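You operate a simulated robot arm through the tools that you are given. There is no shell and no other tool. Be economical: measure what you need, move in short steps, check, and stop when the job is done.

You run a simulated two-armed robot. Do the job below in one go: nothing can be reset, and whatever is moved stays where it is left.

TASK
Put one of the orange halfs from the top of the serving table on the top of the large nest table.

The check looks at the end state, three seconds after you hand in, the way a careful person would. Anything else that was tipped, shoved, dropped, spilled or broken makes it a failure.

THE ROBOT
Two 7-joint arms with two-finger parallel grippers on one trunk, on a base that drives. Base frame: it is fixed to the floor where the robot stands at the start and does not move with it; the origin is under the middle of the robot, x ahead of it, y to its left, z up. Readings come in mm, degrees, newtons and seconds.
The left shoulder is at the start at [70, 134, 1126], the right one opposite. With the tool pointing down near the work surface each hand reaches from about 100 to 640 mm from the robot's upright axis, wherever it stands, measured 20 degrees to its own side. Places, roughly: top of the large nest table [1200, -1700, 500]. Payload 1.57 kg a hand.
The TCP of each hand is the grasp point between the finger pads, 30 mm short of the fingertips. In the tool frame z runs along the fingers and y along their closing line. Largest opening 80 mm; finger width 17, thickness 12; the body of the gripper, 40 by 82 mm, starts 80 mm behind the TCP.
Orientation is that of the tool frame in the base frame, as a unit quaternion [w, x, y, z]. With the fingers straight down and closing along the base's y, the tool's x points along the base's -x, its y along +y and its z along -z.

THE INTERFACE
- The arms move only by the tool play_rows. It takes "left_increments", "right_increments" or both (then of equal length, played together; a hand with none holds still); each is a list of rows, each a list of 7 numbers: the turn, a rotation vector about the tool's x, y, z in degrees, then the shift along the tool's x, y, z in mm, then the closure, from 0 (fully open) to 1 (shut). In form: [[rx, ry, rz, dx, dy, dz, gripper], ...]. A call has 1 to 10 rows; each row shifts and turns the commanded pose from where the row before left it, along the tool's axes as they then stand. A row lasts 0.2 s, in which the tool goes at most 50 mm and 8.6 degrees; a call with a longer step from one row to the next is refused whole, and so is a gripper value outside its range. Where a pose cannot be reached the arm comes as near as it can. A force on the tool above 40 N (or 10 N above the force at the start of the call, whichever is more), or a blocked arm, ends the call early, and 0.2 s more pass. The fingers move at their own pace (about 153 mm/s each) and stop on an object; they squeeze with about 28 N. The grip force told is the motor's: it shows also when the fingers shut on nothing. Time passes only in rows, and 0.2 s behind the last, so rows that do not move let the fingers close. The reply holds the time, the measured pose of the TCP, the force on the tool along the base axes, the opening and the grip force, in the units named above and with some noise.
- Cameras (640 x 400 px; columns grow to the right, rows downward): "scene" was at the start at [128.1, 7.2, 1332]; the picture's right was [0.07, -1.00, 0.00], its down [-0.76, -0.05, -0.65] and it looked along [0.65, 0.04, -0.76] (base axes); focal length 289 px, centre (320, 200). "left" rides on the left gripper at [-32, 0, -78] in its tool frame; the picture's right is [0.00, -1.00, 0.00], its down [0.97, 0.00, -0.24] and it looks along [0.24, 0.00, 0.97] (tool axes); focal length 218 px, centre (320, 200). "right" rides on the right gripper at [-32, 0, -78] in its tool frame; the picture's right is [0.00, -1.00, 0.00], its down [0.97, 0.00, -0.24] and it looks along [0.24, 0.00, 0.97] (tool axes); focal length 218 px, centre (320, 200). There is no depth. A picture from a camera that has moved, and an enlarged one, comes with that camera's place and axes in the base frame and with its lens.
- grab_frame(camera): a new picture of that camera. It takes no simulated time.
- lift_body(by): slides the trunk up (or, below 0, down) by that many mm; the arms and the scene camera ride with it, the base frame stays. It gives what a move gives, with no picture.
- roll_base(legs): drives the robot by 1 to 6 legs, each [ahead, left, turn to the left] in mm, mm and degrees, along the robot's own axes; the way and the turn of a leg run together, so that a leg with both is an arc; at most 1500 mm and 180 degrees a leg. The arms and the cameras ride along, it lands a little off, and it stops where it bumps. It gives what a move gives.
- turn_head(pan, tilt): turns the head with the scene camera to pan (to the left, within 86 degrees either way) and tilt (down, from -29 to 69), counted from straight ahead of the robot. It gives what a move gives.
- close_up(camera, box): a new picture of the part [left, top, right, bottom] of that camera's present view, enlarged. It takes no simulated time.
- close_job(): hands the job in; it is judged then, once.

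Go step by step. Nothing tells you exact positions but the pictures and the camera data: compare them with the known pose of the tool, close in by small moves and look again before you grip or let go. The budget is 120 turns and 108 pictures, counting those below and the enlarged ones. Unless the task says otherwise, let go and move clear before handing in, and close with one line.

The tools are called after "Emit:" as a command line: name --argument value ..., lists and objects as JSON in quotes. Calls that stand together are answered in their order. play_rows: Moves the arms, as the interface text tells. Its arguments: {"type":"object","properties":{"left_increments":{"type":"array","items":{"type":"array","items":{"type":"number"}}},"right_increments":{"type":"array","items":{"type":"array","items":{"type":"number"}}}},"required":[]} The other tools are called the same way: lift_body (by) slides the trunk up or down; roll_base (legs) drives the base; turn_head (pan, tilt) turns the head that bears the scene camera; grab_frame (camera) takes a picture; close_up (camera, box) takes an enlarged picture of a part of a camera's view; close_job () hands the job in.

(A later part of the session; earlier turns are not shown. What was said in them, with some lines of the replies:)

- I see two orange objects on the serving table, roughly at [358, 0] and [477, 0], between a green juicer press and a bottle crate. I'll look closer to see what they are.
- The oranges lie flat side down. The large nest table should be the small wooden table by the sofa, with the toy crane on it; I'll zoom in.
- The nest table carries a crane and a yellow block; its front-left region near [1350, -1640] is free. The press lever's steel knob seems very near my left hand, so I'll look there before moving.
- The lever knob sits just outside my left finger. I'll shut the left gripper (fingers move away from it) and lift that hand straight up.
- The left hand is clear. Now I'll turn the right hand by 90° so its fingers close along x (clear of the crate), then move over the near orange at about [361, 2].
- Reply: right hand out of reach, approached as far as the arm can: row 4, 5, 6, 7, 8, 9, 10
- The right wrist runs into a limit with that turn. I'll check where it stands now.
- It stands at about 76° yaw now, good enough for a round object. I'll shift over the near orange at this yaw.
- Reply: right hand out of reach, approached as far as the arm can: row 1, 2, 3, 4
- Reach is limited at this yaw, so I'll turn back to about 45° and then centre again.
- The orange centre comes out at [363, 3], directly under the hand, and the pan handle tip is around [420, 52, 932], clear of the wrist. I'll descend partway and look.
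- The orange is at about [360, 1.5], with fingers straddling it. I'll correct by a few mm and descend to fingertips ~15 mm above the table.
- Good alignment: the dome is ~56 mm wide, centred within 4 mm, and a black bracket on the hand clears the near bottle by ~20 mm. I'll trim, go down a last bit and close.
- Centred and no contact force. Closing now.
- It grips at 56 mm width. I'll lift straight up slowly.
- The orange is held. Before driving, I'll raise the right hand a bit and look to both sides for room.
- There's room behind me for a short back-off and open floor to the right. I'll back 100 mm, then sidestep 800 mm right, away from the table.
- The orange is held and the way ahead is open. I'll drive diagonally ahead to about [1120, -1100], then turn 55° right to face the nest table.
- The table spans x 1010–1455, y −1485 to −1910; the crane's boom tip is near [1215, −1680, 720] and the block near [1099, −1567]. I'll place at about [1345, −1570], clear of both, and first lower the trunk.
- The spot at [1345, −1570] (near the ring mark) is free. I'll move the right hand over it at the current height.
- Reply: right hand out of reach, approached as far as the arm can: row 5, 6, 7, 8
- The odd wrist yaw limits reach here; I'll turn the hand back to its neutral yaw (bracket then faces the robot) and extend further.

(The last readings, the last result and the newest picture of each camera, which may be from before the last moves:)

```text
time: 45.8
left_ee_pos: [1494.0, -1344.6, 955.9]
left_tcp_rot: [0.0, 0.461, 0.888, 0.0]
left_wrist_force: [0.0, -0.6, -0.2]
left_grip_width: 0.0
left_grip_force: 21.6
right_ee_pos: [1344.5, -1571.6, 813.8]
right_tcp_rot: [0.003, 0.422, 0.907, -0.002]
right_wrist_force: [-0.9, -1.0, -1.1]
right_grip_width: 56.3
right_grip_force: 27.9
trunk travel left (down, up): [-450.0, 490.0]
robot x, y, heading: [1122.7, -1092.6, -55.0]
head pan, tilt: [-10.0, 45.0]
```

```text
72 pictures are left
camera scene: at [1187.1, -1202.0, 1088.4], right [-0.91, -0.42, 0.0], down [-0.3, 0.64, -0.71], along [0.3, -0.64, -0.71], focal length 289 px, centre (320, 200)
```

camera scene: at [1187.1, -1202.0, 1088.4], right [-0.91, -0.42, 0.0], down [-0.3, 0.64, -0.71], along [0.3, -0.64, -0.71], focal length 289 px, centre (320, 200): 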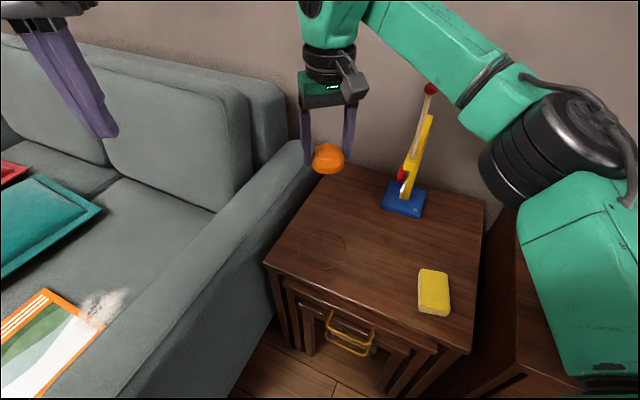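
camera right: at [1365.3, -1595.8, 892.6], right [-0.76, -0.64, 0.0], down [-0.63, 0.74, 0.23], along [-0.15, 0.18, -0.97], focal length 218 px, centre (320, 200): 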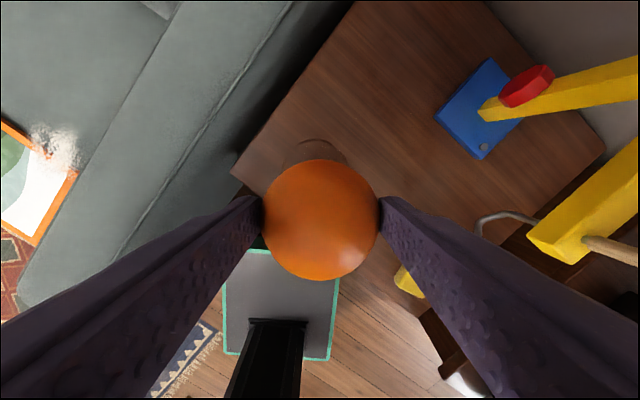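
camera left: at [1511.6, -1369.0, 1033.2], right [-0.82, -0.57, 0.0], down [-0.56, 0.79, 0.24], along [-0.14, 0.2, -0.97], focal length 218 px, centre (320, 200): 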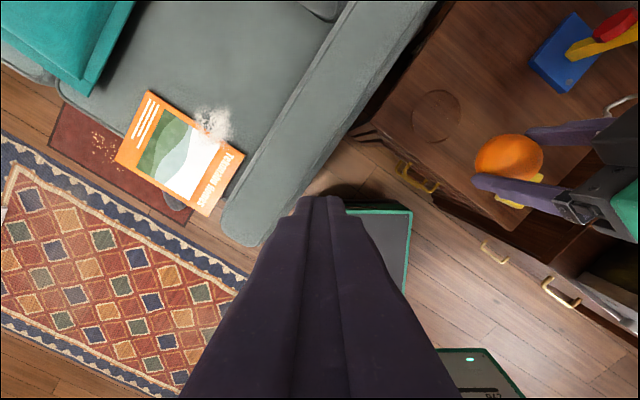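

From here the forearm would come down close to the crane's ball and boom (ball at about [1217, −1654, 901]). I'll retract the right hand, move the left hand outward, and re-approach with the robot facing the table more squarely.

Emit:
play_rows --right_increments '[[0, 0, 0, 25, 0, 0, 1], [0, 0, 0, 25, 0, 0, 1], [0, 0, 0, 25, 0, 0, 1], [0, 0, 0, 25, 0, 0, 1], [0, 0, 0, 25, 0, 0, 1], [0, 0, 0, 25, 0, 0, 1]]' --left_increments '[[0, 0, 0, 17, 17, 0, 1], [0, 0, 0, 17, 17, 0, 1], [0, 0, 0, 17, 17, 0, 1], [0, 0, 0, 17, 17, 0, 1], [0, 0, 0, 17, 17, 0, 1], [0, 0, 0, 17, 17, 0, 1]]'

Emit:
roll_base --legs '[[0, 0, -30]]'

Emit:
grab_frame --camera "scene"

Emit:
grab_frame --camera "right"

Emit:
grab_frame --camera "left"

```text
time: 47.2
left_ee_pos: [1517.7, -1209.8, 951.8]
left_tcp_rot: [-0.001, 0.461, 0.887, -0.001]
left_wrist_force: [-0.2, 0.5, -0.5]
left_grip_width: 0.0
left_grip_force: 21.4
left hand out of reach, approached as far as the arm can: row 6
right_ee_pos: [1246.3, -1455.6, 814.4]
right_tcp_rot: [0.002, 0.422, 0.906, -0.003]
right_wrist_force: [-0.6, 0.4, -0.8]
right_grip_width: 56.1
right_grip_force: 28.4
trunk travel left (down, up): [-450.0, 490.0]
robot x, y, heading: [1123.9, -1086.6, -54.8]
head pan, tilt: [-10.0, 45.0]
```

```text
time: 49.1
left_ee_pos: [1402.2, -1393.5, 950.6]
left_tcp_rot: [-0.001, 0.678, 0.735, 0.0]
left_wrist_force: [0.5, 0.0, -0.4]
left_grip_width: 0.0
left_grip_force: 20.9
right_ee_pos: [1044.8, -1467.6, 813.3]
right_tcp_rot: [0.002, 0.646, 0.764, -0.003]
right_wrist_force: [-0.5, 1.0, -0.8]
right_grip_width: 56.4
right_grip_force: 28.0
trunk travel left (down, up): [-450.0, 490.0]
robot x, y, heading: [1124.2, -1089.5, -85.6]
head pan, tilt: [-10.0, 45.0]
```

```text
71 pictures are left
camera scene: at [1119.8, -1217.9, 1088.4], right [-1.0, 0.09, 0.0], down [0.07, 0.7, -0.71], along [-0.07, -0.7, -0.71], focal length 289 px, centre (320, 200)
```

scene: 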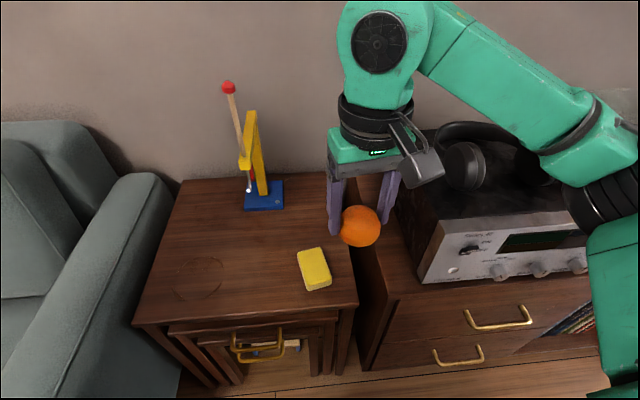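

```text
70 pictures are left
camera right: at [1049.0, -1498.8, 892.2], right [-0.99, -0.17, 0.0], down [-0.16, 0.96, 0.23], along [-0.04, 0.23, -0.97], focal length 218 px, centre (320, 200)
```

right: 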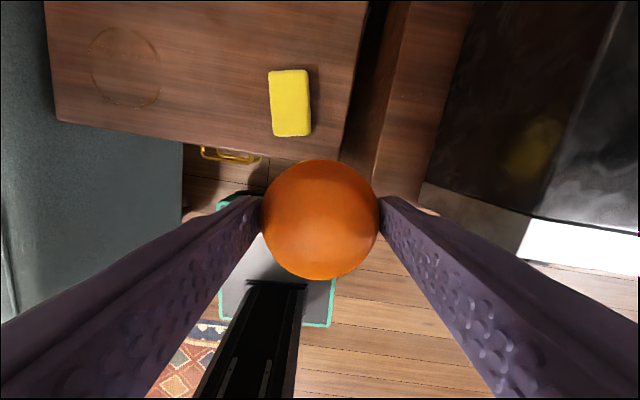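

```text
69 pictures are left
camera left: at [1404.0, -1424.0, 1028.8], right [-1.0, -0.08, 0.0], down [-0.08, 0.97, 0.24], along [-0.02, 0.24, -0.97], focal length 218 px, centre (320, 200)
```

left: 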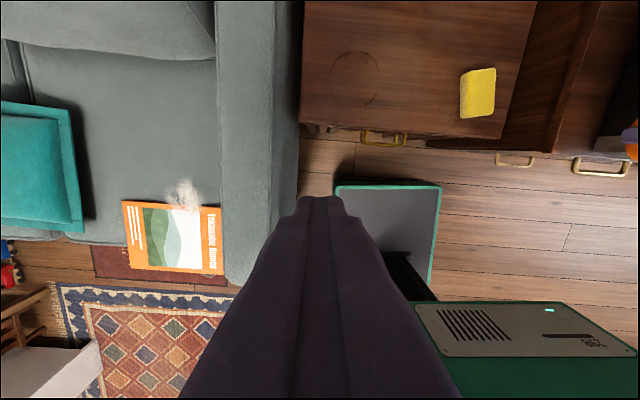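

The view is clear: ball at [1216, −1654, 900], boom end at about [1220, −1655, 757]. I'll shift the base 65 mm left and 40 mm ahead, then swing the hand to about [1285, −1540].

Emit:
roll_base --legs '[[40, 65, 0]]'

```text
time: 50.1
left_ee_pos: [1469.1, -1428.7, 950.9]
left_tcp_rot: [-0.001, 0.678, 0.735, 0.0]
left_wrist_force: [0.1, 0.7, -0.9]
left_grip_width: 0.0
left_grip_force: 20.7
right_ee_pos: [1110.1, -1503.8, 813.1]
right_tcp_rot: [0.001, 0.646, 0.763, -0.002]
right_wrist_force: [0.3, -0.1, -0.7]
right_grip_width: 56.2
right_grip_force: 27.6
trunk travel left (down, up): [-450.0, 490.0]
robot x, y, heading: [1193.3, -1124.9, -85.6]
head pan, tilt: [-10.0, 45.0]
```

Emit:
play_rows --right_increments '[[0, 0, 0, -9.2, 23.8, 0, 1], [0, 0, 0, -9.2, 23.8, 0, 1], [0, 0, 0, -9.2, 23.8, 0, 1], [0, 0, 0, -9.2, 23.8, 0, 1], [0, 0, 0, -9.2, 23.8, 0, 1], [0, 0, 0, -9.2, 23.8, 0, 1], [0, 0, 0, -9.2, 23.8, 0, 1]]'

Emit:
grab_frame --camera "scene"

Emit:
grab_frame --camera "right"

Emit:
grab_frame --camera "left"

```text
time: 51.7
left_ee_pos: [1468.3, -1427.7, 950.9]
left_tcp_rot: [0.0, 0.677, 0.736, -0.001]
left_wrist_force: [1.2, 0.1, 0.0]
left_grip_width: 0.1
left_grip_force: 21.7
right_ee_pos: [1286.1, -1539.0, 814.2]
right_tcp_rot: [0.002, 0.646, 0.763, -0.003]
right_wrist_force: [0.2, 0.6, -0.4]
right_grip_width: 56.5
right_grip_force: 27.5
trunk travel left (down, up): [-450.0, 490.0]
robot x, y, heading: [1189.3, -1121.6, -85.5]
head pan, tilt: [-10.0, 45.0]
```

```text
68 pictures are left
camera scene: at [1187.6, -1252.9, 1088.4], right [-1.0, 0.1, 0.0], down [0.07, 0.7, -0.71], along [-0.07, -0.7, -0.71], focal length 289 px, centre (320, 200)
```

scene: 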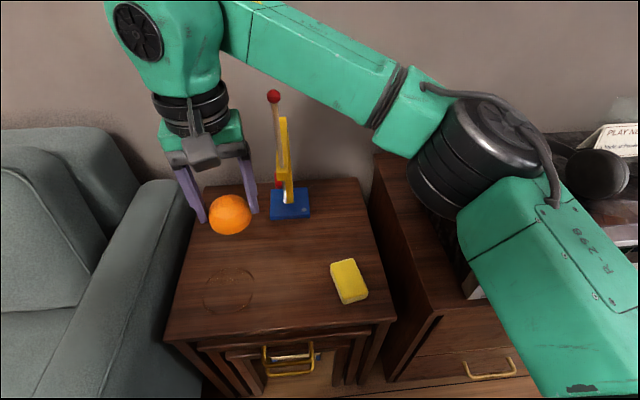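

```text
67 pictures are left
camera right: at [1291.3, -1570.0, 893.3], right [-0.99, -0.17, 0.0], down [-0.16, 0.96, 0.23], along [-0.04, 0.23, -0.97], focal length 218 px, centre (320, 200)
```

right: 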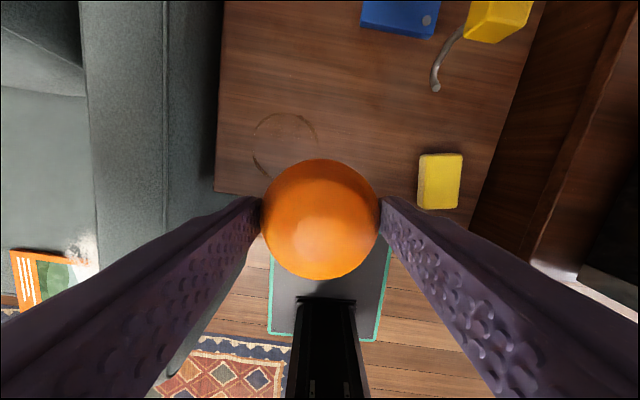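

```text
66 pictures are left
camera left: at [1471.6, -1459.1, 1028.5], right [-1.0, -0.08, 0.0], down [-0.08, 0.97, 0.24], along [-0.02, 0.24, -0.97], focal length 218 px, centre (320, 200)
```

left: 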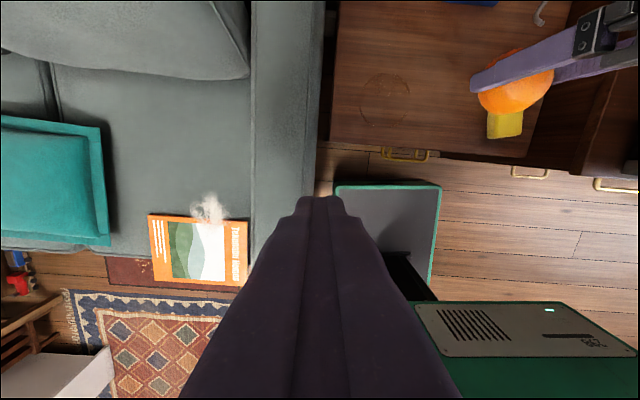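

The hand is well placed and the forearm passes about 65 mm in front of the crane. I'll lower with the arm alone (elbow stays high), partway first.

Emit:
play_rows --right_increments '[[0, 0, 0, 0, 0, 25, 1], [0, 0, 0, 0, 0, 25, 1], [0, 0, 0, 0, 0, 25, 1], [0, 0, 0, 0, 0, 25, 1], [0, 0, 0, 0, 0, 25, 1], [0, 0, 0, 0, 0, 25, 1]]'

Emit:
grab_frame --camera "scene"

Emit:
grab_frame --camera "right"

Emit:
grab_frame --camera "left"

```text
time: 53.1
left_ee_pos: [1469.3, -1428.7, 949.9]
left_tcp_rot: [-0.001, 0.678, 0.735, -0.001]
left_wrist_force: [-0.4, -0.1, 0.3]
left_grip_width: 0.2
left_grip_force: 21.1
right_ee_pos: [1287.0, -1544.2, 661.1]
right_tcp_rot: [0.003, 0.646, 0.763, -0.003]
right_wrist_force: [-0.5, 0.1, -0.2]
right_grip_width: 56.5
right_grip_force: 28.0
trunk travel left (down, up): [-450.0, 490.0]
robot x, y, heading: [1190.2, -1124.0, -85.7]
head pan, tilt: [-10.0, 45.0]
```

```text
65 pictures are left
camera scene: at [1186.7, -1253.4, 1088.4], right [-1.0, 0.1, 0.0], down [0.07, 0.7, -0.71], along [-0.07, -0.7, -0.71], focal length 289 px, centre (320, 200)
```

scene: 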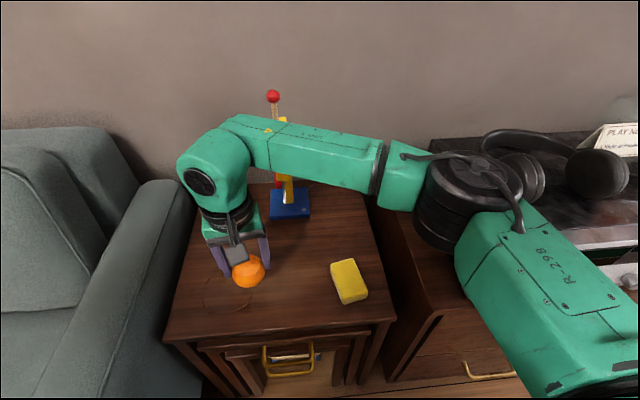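

```text
64 pictures are left
camera right: at [1292.0, -1574.6, 740.1], right [-0.99, -0.17, 0.0], down [-0.16, 0.96, 0.23], along [-0.04, 0.23, -0.97], focal length 218 px, centre (320, 200)
```

right: 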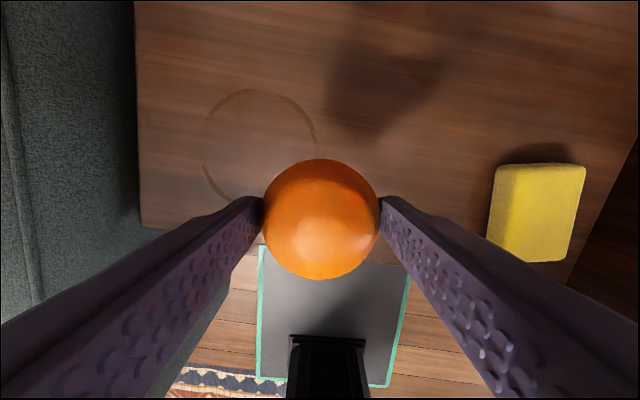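

```text
63 pictures are left
camera left: at [1470.8, -1459.5, 1028.7], right [-1.0, -0.08, 0.0], down [-0.08, 0.97, 0.24], along [-0.02, 0.24, -0.97], focal length 218 px, centre (320, 200)
```

left: 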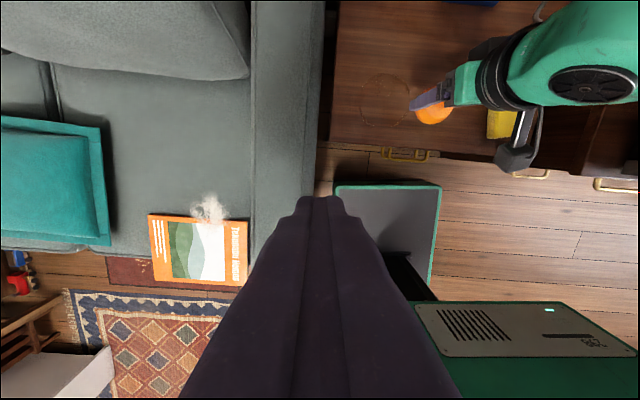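

Clear so far. I'll go on down in smaller steps.

Emit:
play_rows --right_increments '[[0, 0, 0, 0, 0, 15, 1], [0, 0, 0, 0, 0, 15, 1], [0, 0, 0, 0, 0, 15, 1], [0, 0, 0, 0, 0, 15, 1]]'

Emit:
grab_frame --camera "scene"

Emit:
grab_frame --camera "right"

Emit:
close_up --camera "left" --box '[320, 40, 520, 180]'

```text
time: 54.1
left_ee_pos: [1468.2, -1428.3, 949.6]
left_tcp_rot: [0.0, 0.679, 0.734, -0.001]
left_wrist_force: [0.8, 0.3, -0.5]
left_grip_width: 0.3
left_grip_force: 21.1
right_ee_pos: [1285.0, -1540.3, 603.6]
right_tcp_rot: [0.003, 0.646, 0.764, -0.002]
right_wrist_force: [0.2, -0.1, -0.7]
right_grip_width: 56.3
right_grip_force: 27.9
trunk travel left (down, up): [-450.0, 490.0]
robot x, y, heading: [1183.4, -1121.0, -85.6]
head pan, tilt: [-10.0, 45.0]
```

```text
62 pictures are left
camera scene: at [1186.7, -1253.2, 1088.4], right [-1.0, 0.1, 0.0], down [0.07, 0.7, -0.71], along [-0.07, -0.7, -0.71], focal length 289 px, centre (320, 200)
```

scene: 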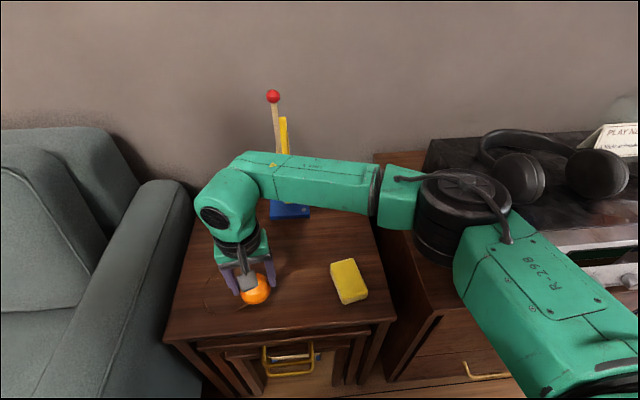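

```text
61 pictures are left
camera right: at [1289.2, -1571.2, 682.0], right [-0.99, -0.17, 0.0], down [-0.16, 0.96, 0.23], along [-0.04, 0.23, -0.97], focal length 218 px, centre (320, 200)
```

right: 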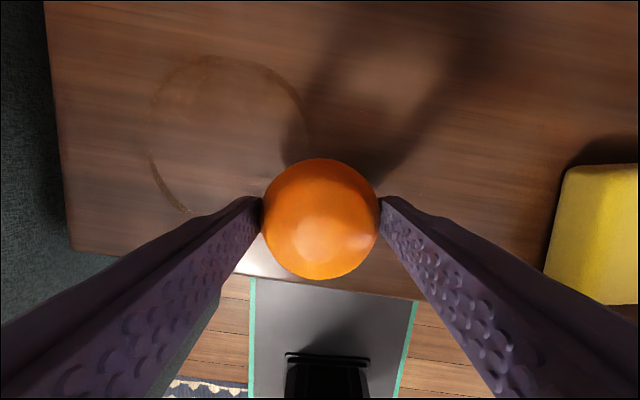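

```text
2.86 times, centred on (420, 110) of left
camera zoom: at [1470.8, -1459.3, 1028.7], right [-1.0, -0.08, 0.0], down [-0.08, 0.97, 0.24], along [-0.02, 0.24, -0.97], focal length 624 px, centre (34, 457)
```

zoom: 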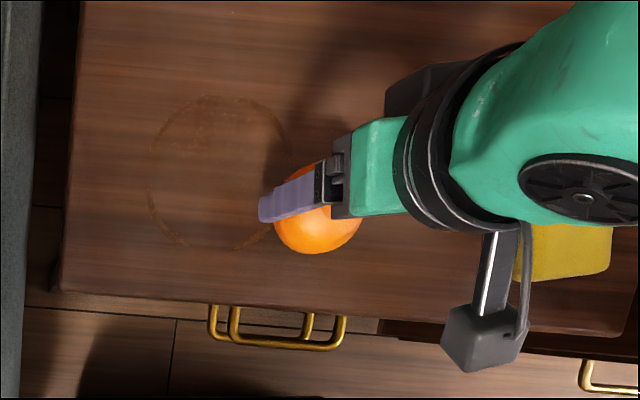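

Edge parallax suggests the table top may be nearer z ≈ 535 than 500, so I'll probe down in small steps and watch the force.

Emit:
play_rows --right_increments '[[0, 0, 0, 0, 0, 6, 1], [0, 0, 0, 0, 0, 6, 1], [0, 0, 0, 0, 0, 6, 1]]'

Emit:
grab_frame --camera "right"

Emit:
close_up --camera "scene" --box '[180, 220, 320, 330]'

```text
time: 54.9
left_ee_pos: [1469.1, -1428.1, 950.2]
left_tcp_rot: [-0.001, 0.678, 0.735, 0.0]
left_wrist_force: [-0.1, -0.2, -0.5]
left_grip_width: 0.2
left_grip_force: 21.1
right_ee_pos: [1285.1, -1540.9, 585.3]
right_tcp_rot: [0.002, 0.645, 0.764, -0.003]
right_wrist_force: [0.2, 0.1, 0.0]
right_grip_width: 56.1
right_grip_force: 28.0
trunk travel left (down, up): [-450.0, 490.0]
robot x, y, heading: [1187.0, -1125.1, -85.4]
head pan, tilt: [-10.0, 45.0]
```

```text
59 pictures are left
camera right: at [1289.6, -1571.0, 664.1], right [-0.99, -0.17, 0.0], down [-0.16, 0.96, 0.23], along [-0.04, 0.23, -0.97], focal length 218 px, centre (320, 200)
```

right: 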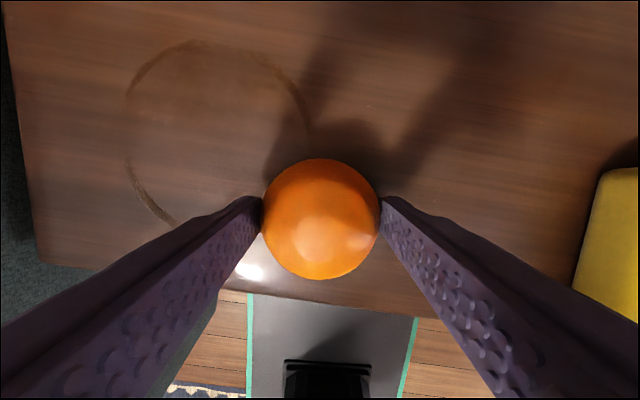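

```text
3.64 times, centred on (250, 275) of scene
camera zoom: at [1186.7, -1253.2, 1088.4], right [-1.0, 0.1, 0.0], down [0.07, 0.7, -0.71], along [-0.07, -0.7, -0.71], focal length 1052 px, centre (574, -73)
```

zoom: 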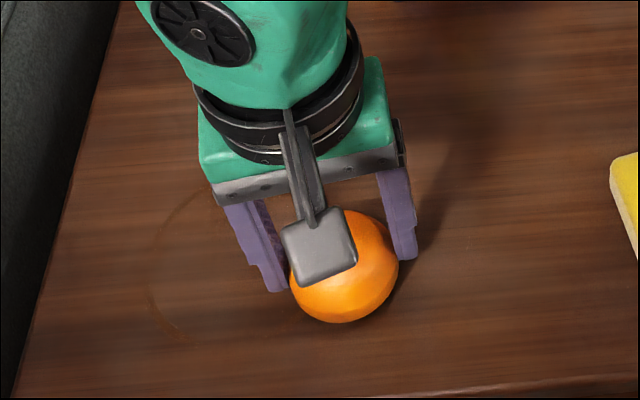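

Emit:
play_rows --right_increments '[[0, 0, 0, 0, 0, 4, 1], [0, 0, 0, 0, 0, 4, 1], [0, 0, 0, 0, 0, 4, 1]]'

Emit:
close_up --camera "scene" --box '[180, 220, 320, 330]'

Emit:
close_up --camera "left" --box '[360, 60, 480, 150]'

```text
time: 55.7
left_ee_pos: [1468.4, -1429.2, 951.4]
left_tcp_rot: [0.0, 0.678, 0.735, 0.0]
left_wrist_force: [-0.5, 0.7, 0.1]
left_grip_width: 0.1
left_grip_force: 21.1
right_ee_pos: [1285.2, -1542.0, 573.0]
right_tcp_rot: [0.002, 0.645, 0.764, -0.003]
right_wrist_force: [0.7, 0.6, -0.1]
right_grip_width: 56.3
right_grip_force: 27.7
trunk travel left (down, up): [-450.0, 490.0]
robot x, y, heading: [1187.9, -1127.8, -85.7]
head pan, tilt: [-10.0, 45.0]
```

```text
3.64 times, centred on (250, 275) of scene
camera zoom: at [1186.7, -1253.1, 1088.4], right [-1.0, 0.1, 0.0], down [0.07, 0.7, -0.71], along [-0.07, -0.7, -0.71], focal length 1052 px, centre (574, -73)
```

zoom: 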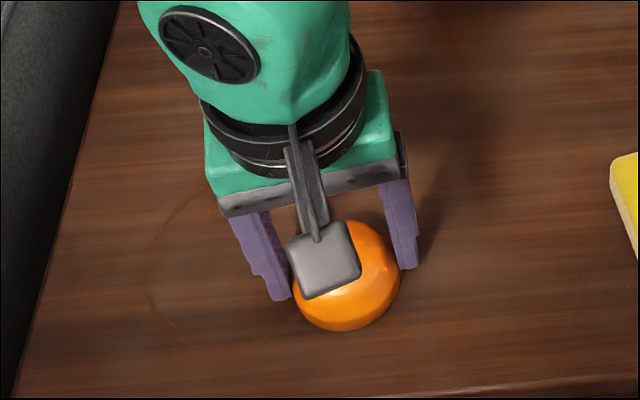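

```text
4.44 times, centred on (420, 105) of left
camera zoom: at [1470.8, -1459.3, 1028.8], right [-1.0, -0.08, 0.0], down [-0.08, 0.97, 0.24], along [-0.02, 0.24, -0.97], focal length 970 px, centre (-124, 622)
```

zoom: 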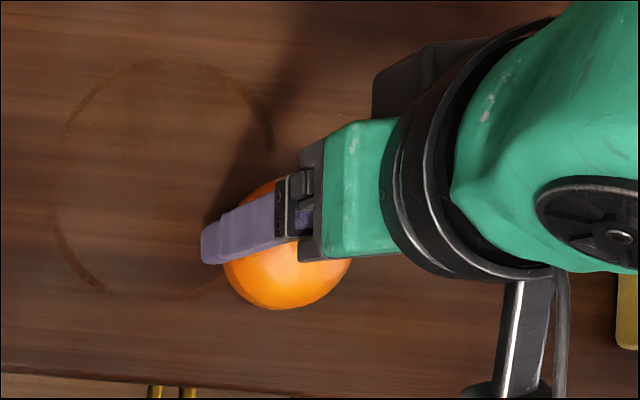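

Emit:
play_rows --right_increments '[[0, 0, 0, 0, 0, 4, 1], [0, 0, 0, 0, 0, 4, 1], [0, 0, 0, 0, 0, 3, 1]]'

Emit:
close_up --camera "scene" --box '[180, 220, 320, 330]'

Emit:
grab_frame --camera "right"

```text
time: 56.5
left_ee_pos: [1467.1, -1426.1, 952.2]
left_tcp_rot: [0.001, 0.679, 0.734, -0.001]
left_wrist_force: [-0.2, -0.4, -0.1]
left_grip_width: 0.0
left_grip_force: 21.4
right_ee_pos: [1284.3, -1539.9, 570.3]
right_tcp_rot: [0.005, 0.646, 0.763, -0.002]
right_wrist_force: [-6.3, 7.2, 19.9]
right_grip_width: 56.2
right_grip_force: 28.0
trunk travel left (down, up): [-450.0, 490.0]
robot x, y, heading: [1189.6, -1122.1, -85.4]
head pan, tilt: [-10.0, 45.0]
stopped in row 3 (right hand): the force on the tool passed its limit (the readings are from after the stop); the commanded pose is now the measured one
```

```text
3.64 times, centred on (250, 275) of scene
camera zoom: at [1185.1, -1250.3, 1088.8], right [-1.0, 0.1, 0.0], down [0.07, 0.7, -0.71], along [-0.07, -0.71, -0.71], focal length 1052 px, centre (574, -73)
```

zoom: 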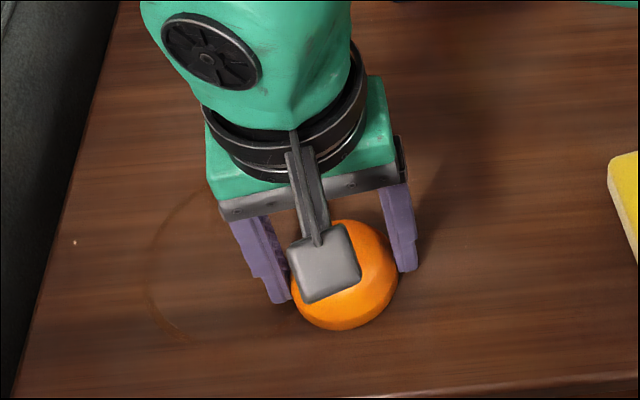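

```text
54 pictures are left
camera right: at [1289.7, -1571.1, 648.9], right [-0.99, -0.17, 0.0], down [-0.16, 0.96, 0.23], along [-0.04, 0.23, -0.97], focal length 218 px, centre (320, 200)
```

right: 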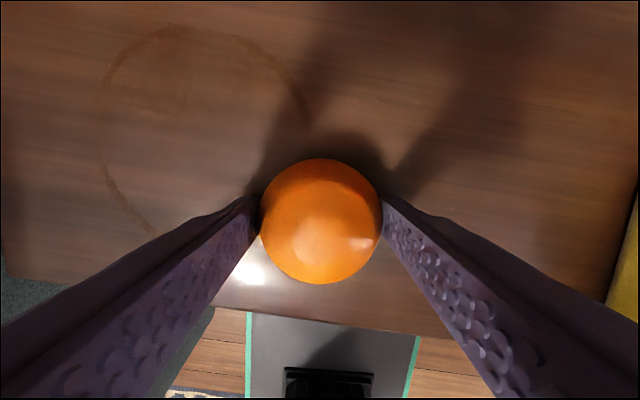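

Contact at TCP z ≈ 570, which matches a table top at ≈ 536. I'll ease the pressure by 1 mm and open the fingers.

Emit:
play_rows --right_increments '[[0, 0, 0, 0, 0, -1, 1], [0, 0, 0, 0, 0, 0, 1], [0, 0, 0, 0, 0, 0, 0.5], [0, 0, 0, 0, 0, 0, 0], [0, 0, 0, 0, 0, 0, 0]]'

Emit:
grab_frame --camera "right"

Emit:
close_up --camera "scene" --box '[180, 220, 320, 330]'

```text
time: 57.6
left_ee_pos: [1470.3, -1426.2, 950.9]
left_tcp_rot: [0.0, 0.679, 0.734, -0.002]
left_wrist_force: [-0.8, -0.3, 0.8]
left_grip_width: 0.0
left_grip_force: 20.8
right_ee_pos: [1287.0, -1541.2, 569.6]
right_tcp_rot: [0.006, 0.646, 0.764, -0.004]
right_wrist_force: [13.5, 4.8, 15.7]
right_grip_width: 67.3
right_grip_force: 0.1
trunk travel left (down, up): [-450.0, 490.0]
robot x, y, heading: [1189.6, -1124.9, -85.4]
head pan, tilt: [-10.0, 45.0]
```

```text
53 pictures are left
camera right: at [1292.4, -1571.8, 649.0], right [-0.99, -0.17, 0.0], down [-0.16, 0.96, 0.23], along [-0.04, 0.22, -0.97], focal length 218 px, centre (320, 200)
```

right: 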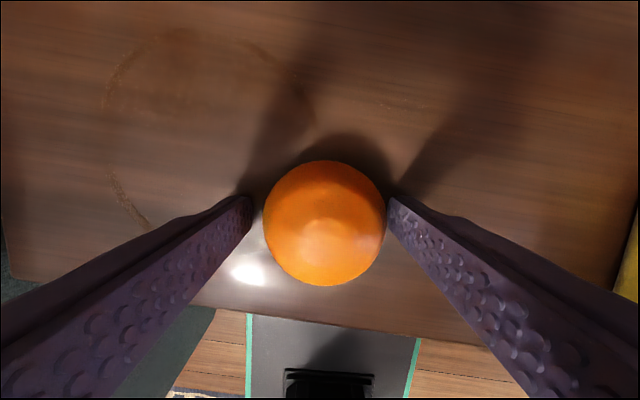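

```text
3.64 times, centred on (250, 275) of scene
camera zoom: at [1188.3, -1250.4, 1088.9], right [-1.0, 0.1, 0.0], down [0.07, 0.7, -0.71], along [-0.07, -0.71, -0.71], focal length 1052 px, centre (574, -73)
```

zoom: 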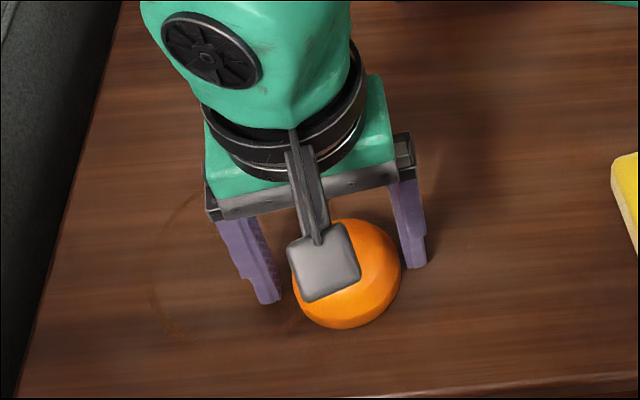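

The fingertips are pressing on the table a little. I'll raise by a few mm so they can open freely.

Emit:
play_rows --right_increments '[[0, 0, 0, 0, 0, -2, 0], [0, 0, 0, 0, 0, -2, 0], [0, 0, 0, 0, 0, 0, 0]]'

Emit:
grab_frame --camera "right"

```text
time: 58.5
left_ee_pos: [1468.9, -1428.5, 950.4]
left_tcp_rot: [-0.001, 0.678, 0.735, 0.0]
left_wrist_force: [0.6, 1.0, 0.6]
left_grip_width: 0.1
left_grip_force: 22.0
right_ee_pos: [1286.3, -1541.0, 570.6]
right_tcp_rot: [0.003, 0.646, 0.763, -0.003]
right_wrist_force: [-0.3, -0.4, 0.0]
right_grip_width: 80.0
right_grip_force: 0.0
trunk travel left (down, up): [-450.0, 490.0]
robot x, y, heading: [1188.9, -1121.8, -85.2]
head pan, tilt: [-10.0, 45.0]
```

```text
51 pictures are left
camera right: at [1290.5, -1571.7, 649.8], right [-0.99, -0.17, 0.0], down [-0.16, 0.96, 0.23], along [-0.04, 0.23, -0.97], focal length 218 px, centre (320, 200)
```

right: 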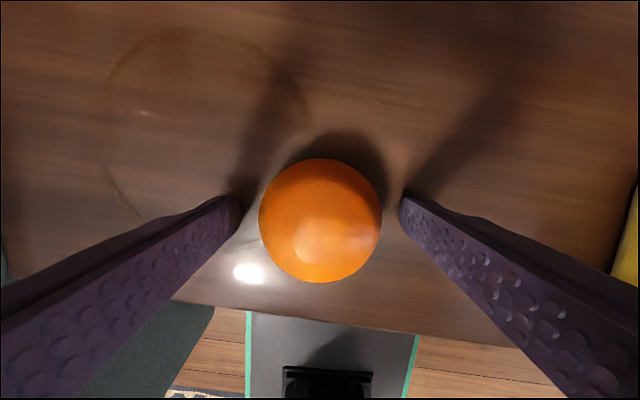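

The fingers are open on both sides with no force, and the orange rests on the table. I'll lift the hand straight up.

Emit:
play_rows --right_increments '[[0, 0, 0, 0, 0, -10, 0], [0, 0, 0, 0, 0, -20, 0], [0, 0, 0, 0, 0, -25, 0], [0, 0, 0, 0, 0, -25, 0], [0, 0, 0, 0, 0, -25, 0], [0, 0, 0, 0, 0, -25, 0], [0, 0, 0, 0, 0, -25, 0], [0, 0, 0, 0, 0, -25, 0], [0, 0, 0, 0, 0, -25, 0], [0, 0, 0, 0, 0, -25, 0]]'

Emit:
grab_frame --camera "scene"

Emit:
grab_frame --camera "right"

```text
time: 60.6
left_ee_pos: [1467.4, -1428.5, 951.6]
left_tcp_rot: [0.0, 0.678, 0.735, 0.0]
left_wrist_force: [-0.4, 0.2, 0.8]
left_grip_width: 0.2
left_grip_force: 21.1
right_ee_pos: [1284.3, -1542.4, 802.4]
right_tcp_rot: [0.005, 0.646, 0.763, -0.003]
right_wrist_force: [-0.3, -0.4, -0.5]
right_grip_width: 80.0
right_grip_force: 0.0
trunk travel left (down, up): [-450.0, 490.0]
robot x, y, heading: [1191.3, -1125.8, -85.5]
head pan, tilt: [-10.0, 45.0]
```

```text
50 pictures are left
camera scene: at [1186.5, -1252.7, 1088.5], right [-1.0, 0.1, 0.0], down [0.07, 0.7, -0.71], along [-0.07, -0.7, -0.71], focal length 289 px, centre (320, 200)
```

scene: 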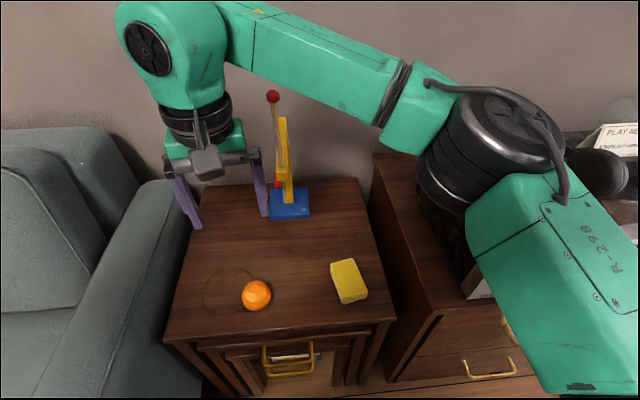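

```text
49 pictures are left
camera right: at [1289.7, -1572.3, 881.0], right [-0.99, -0.17, 0.0], down [-0.16, 0.96, 0.23], along [-0.04, 0.23, -0.97], focal length 218 px, centre (320, 200)
```

right: 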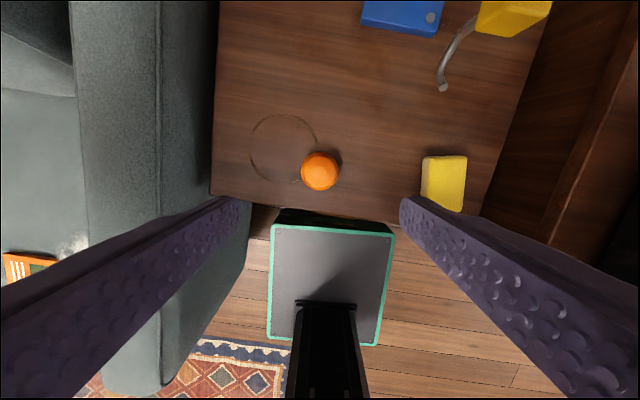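

The orange half rests on the large nest table; the crane and block have not moved, and my hands are clear. Handing in.

Emit:
close_job

```text
The job is handed in.
```

One orange half now rests on top of the large nest table, at about [1285, -1540]. The last pictures show the toy crane and the yellow block beside it undisturbed. Both hands were clear of the table when I handed in. I did not take a last look back at the serving table, but nothing on it was touched except the orange I picked up.
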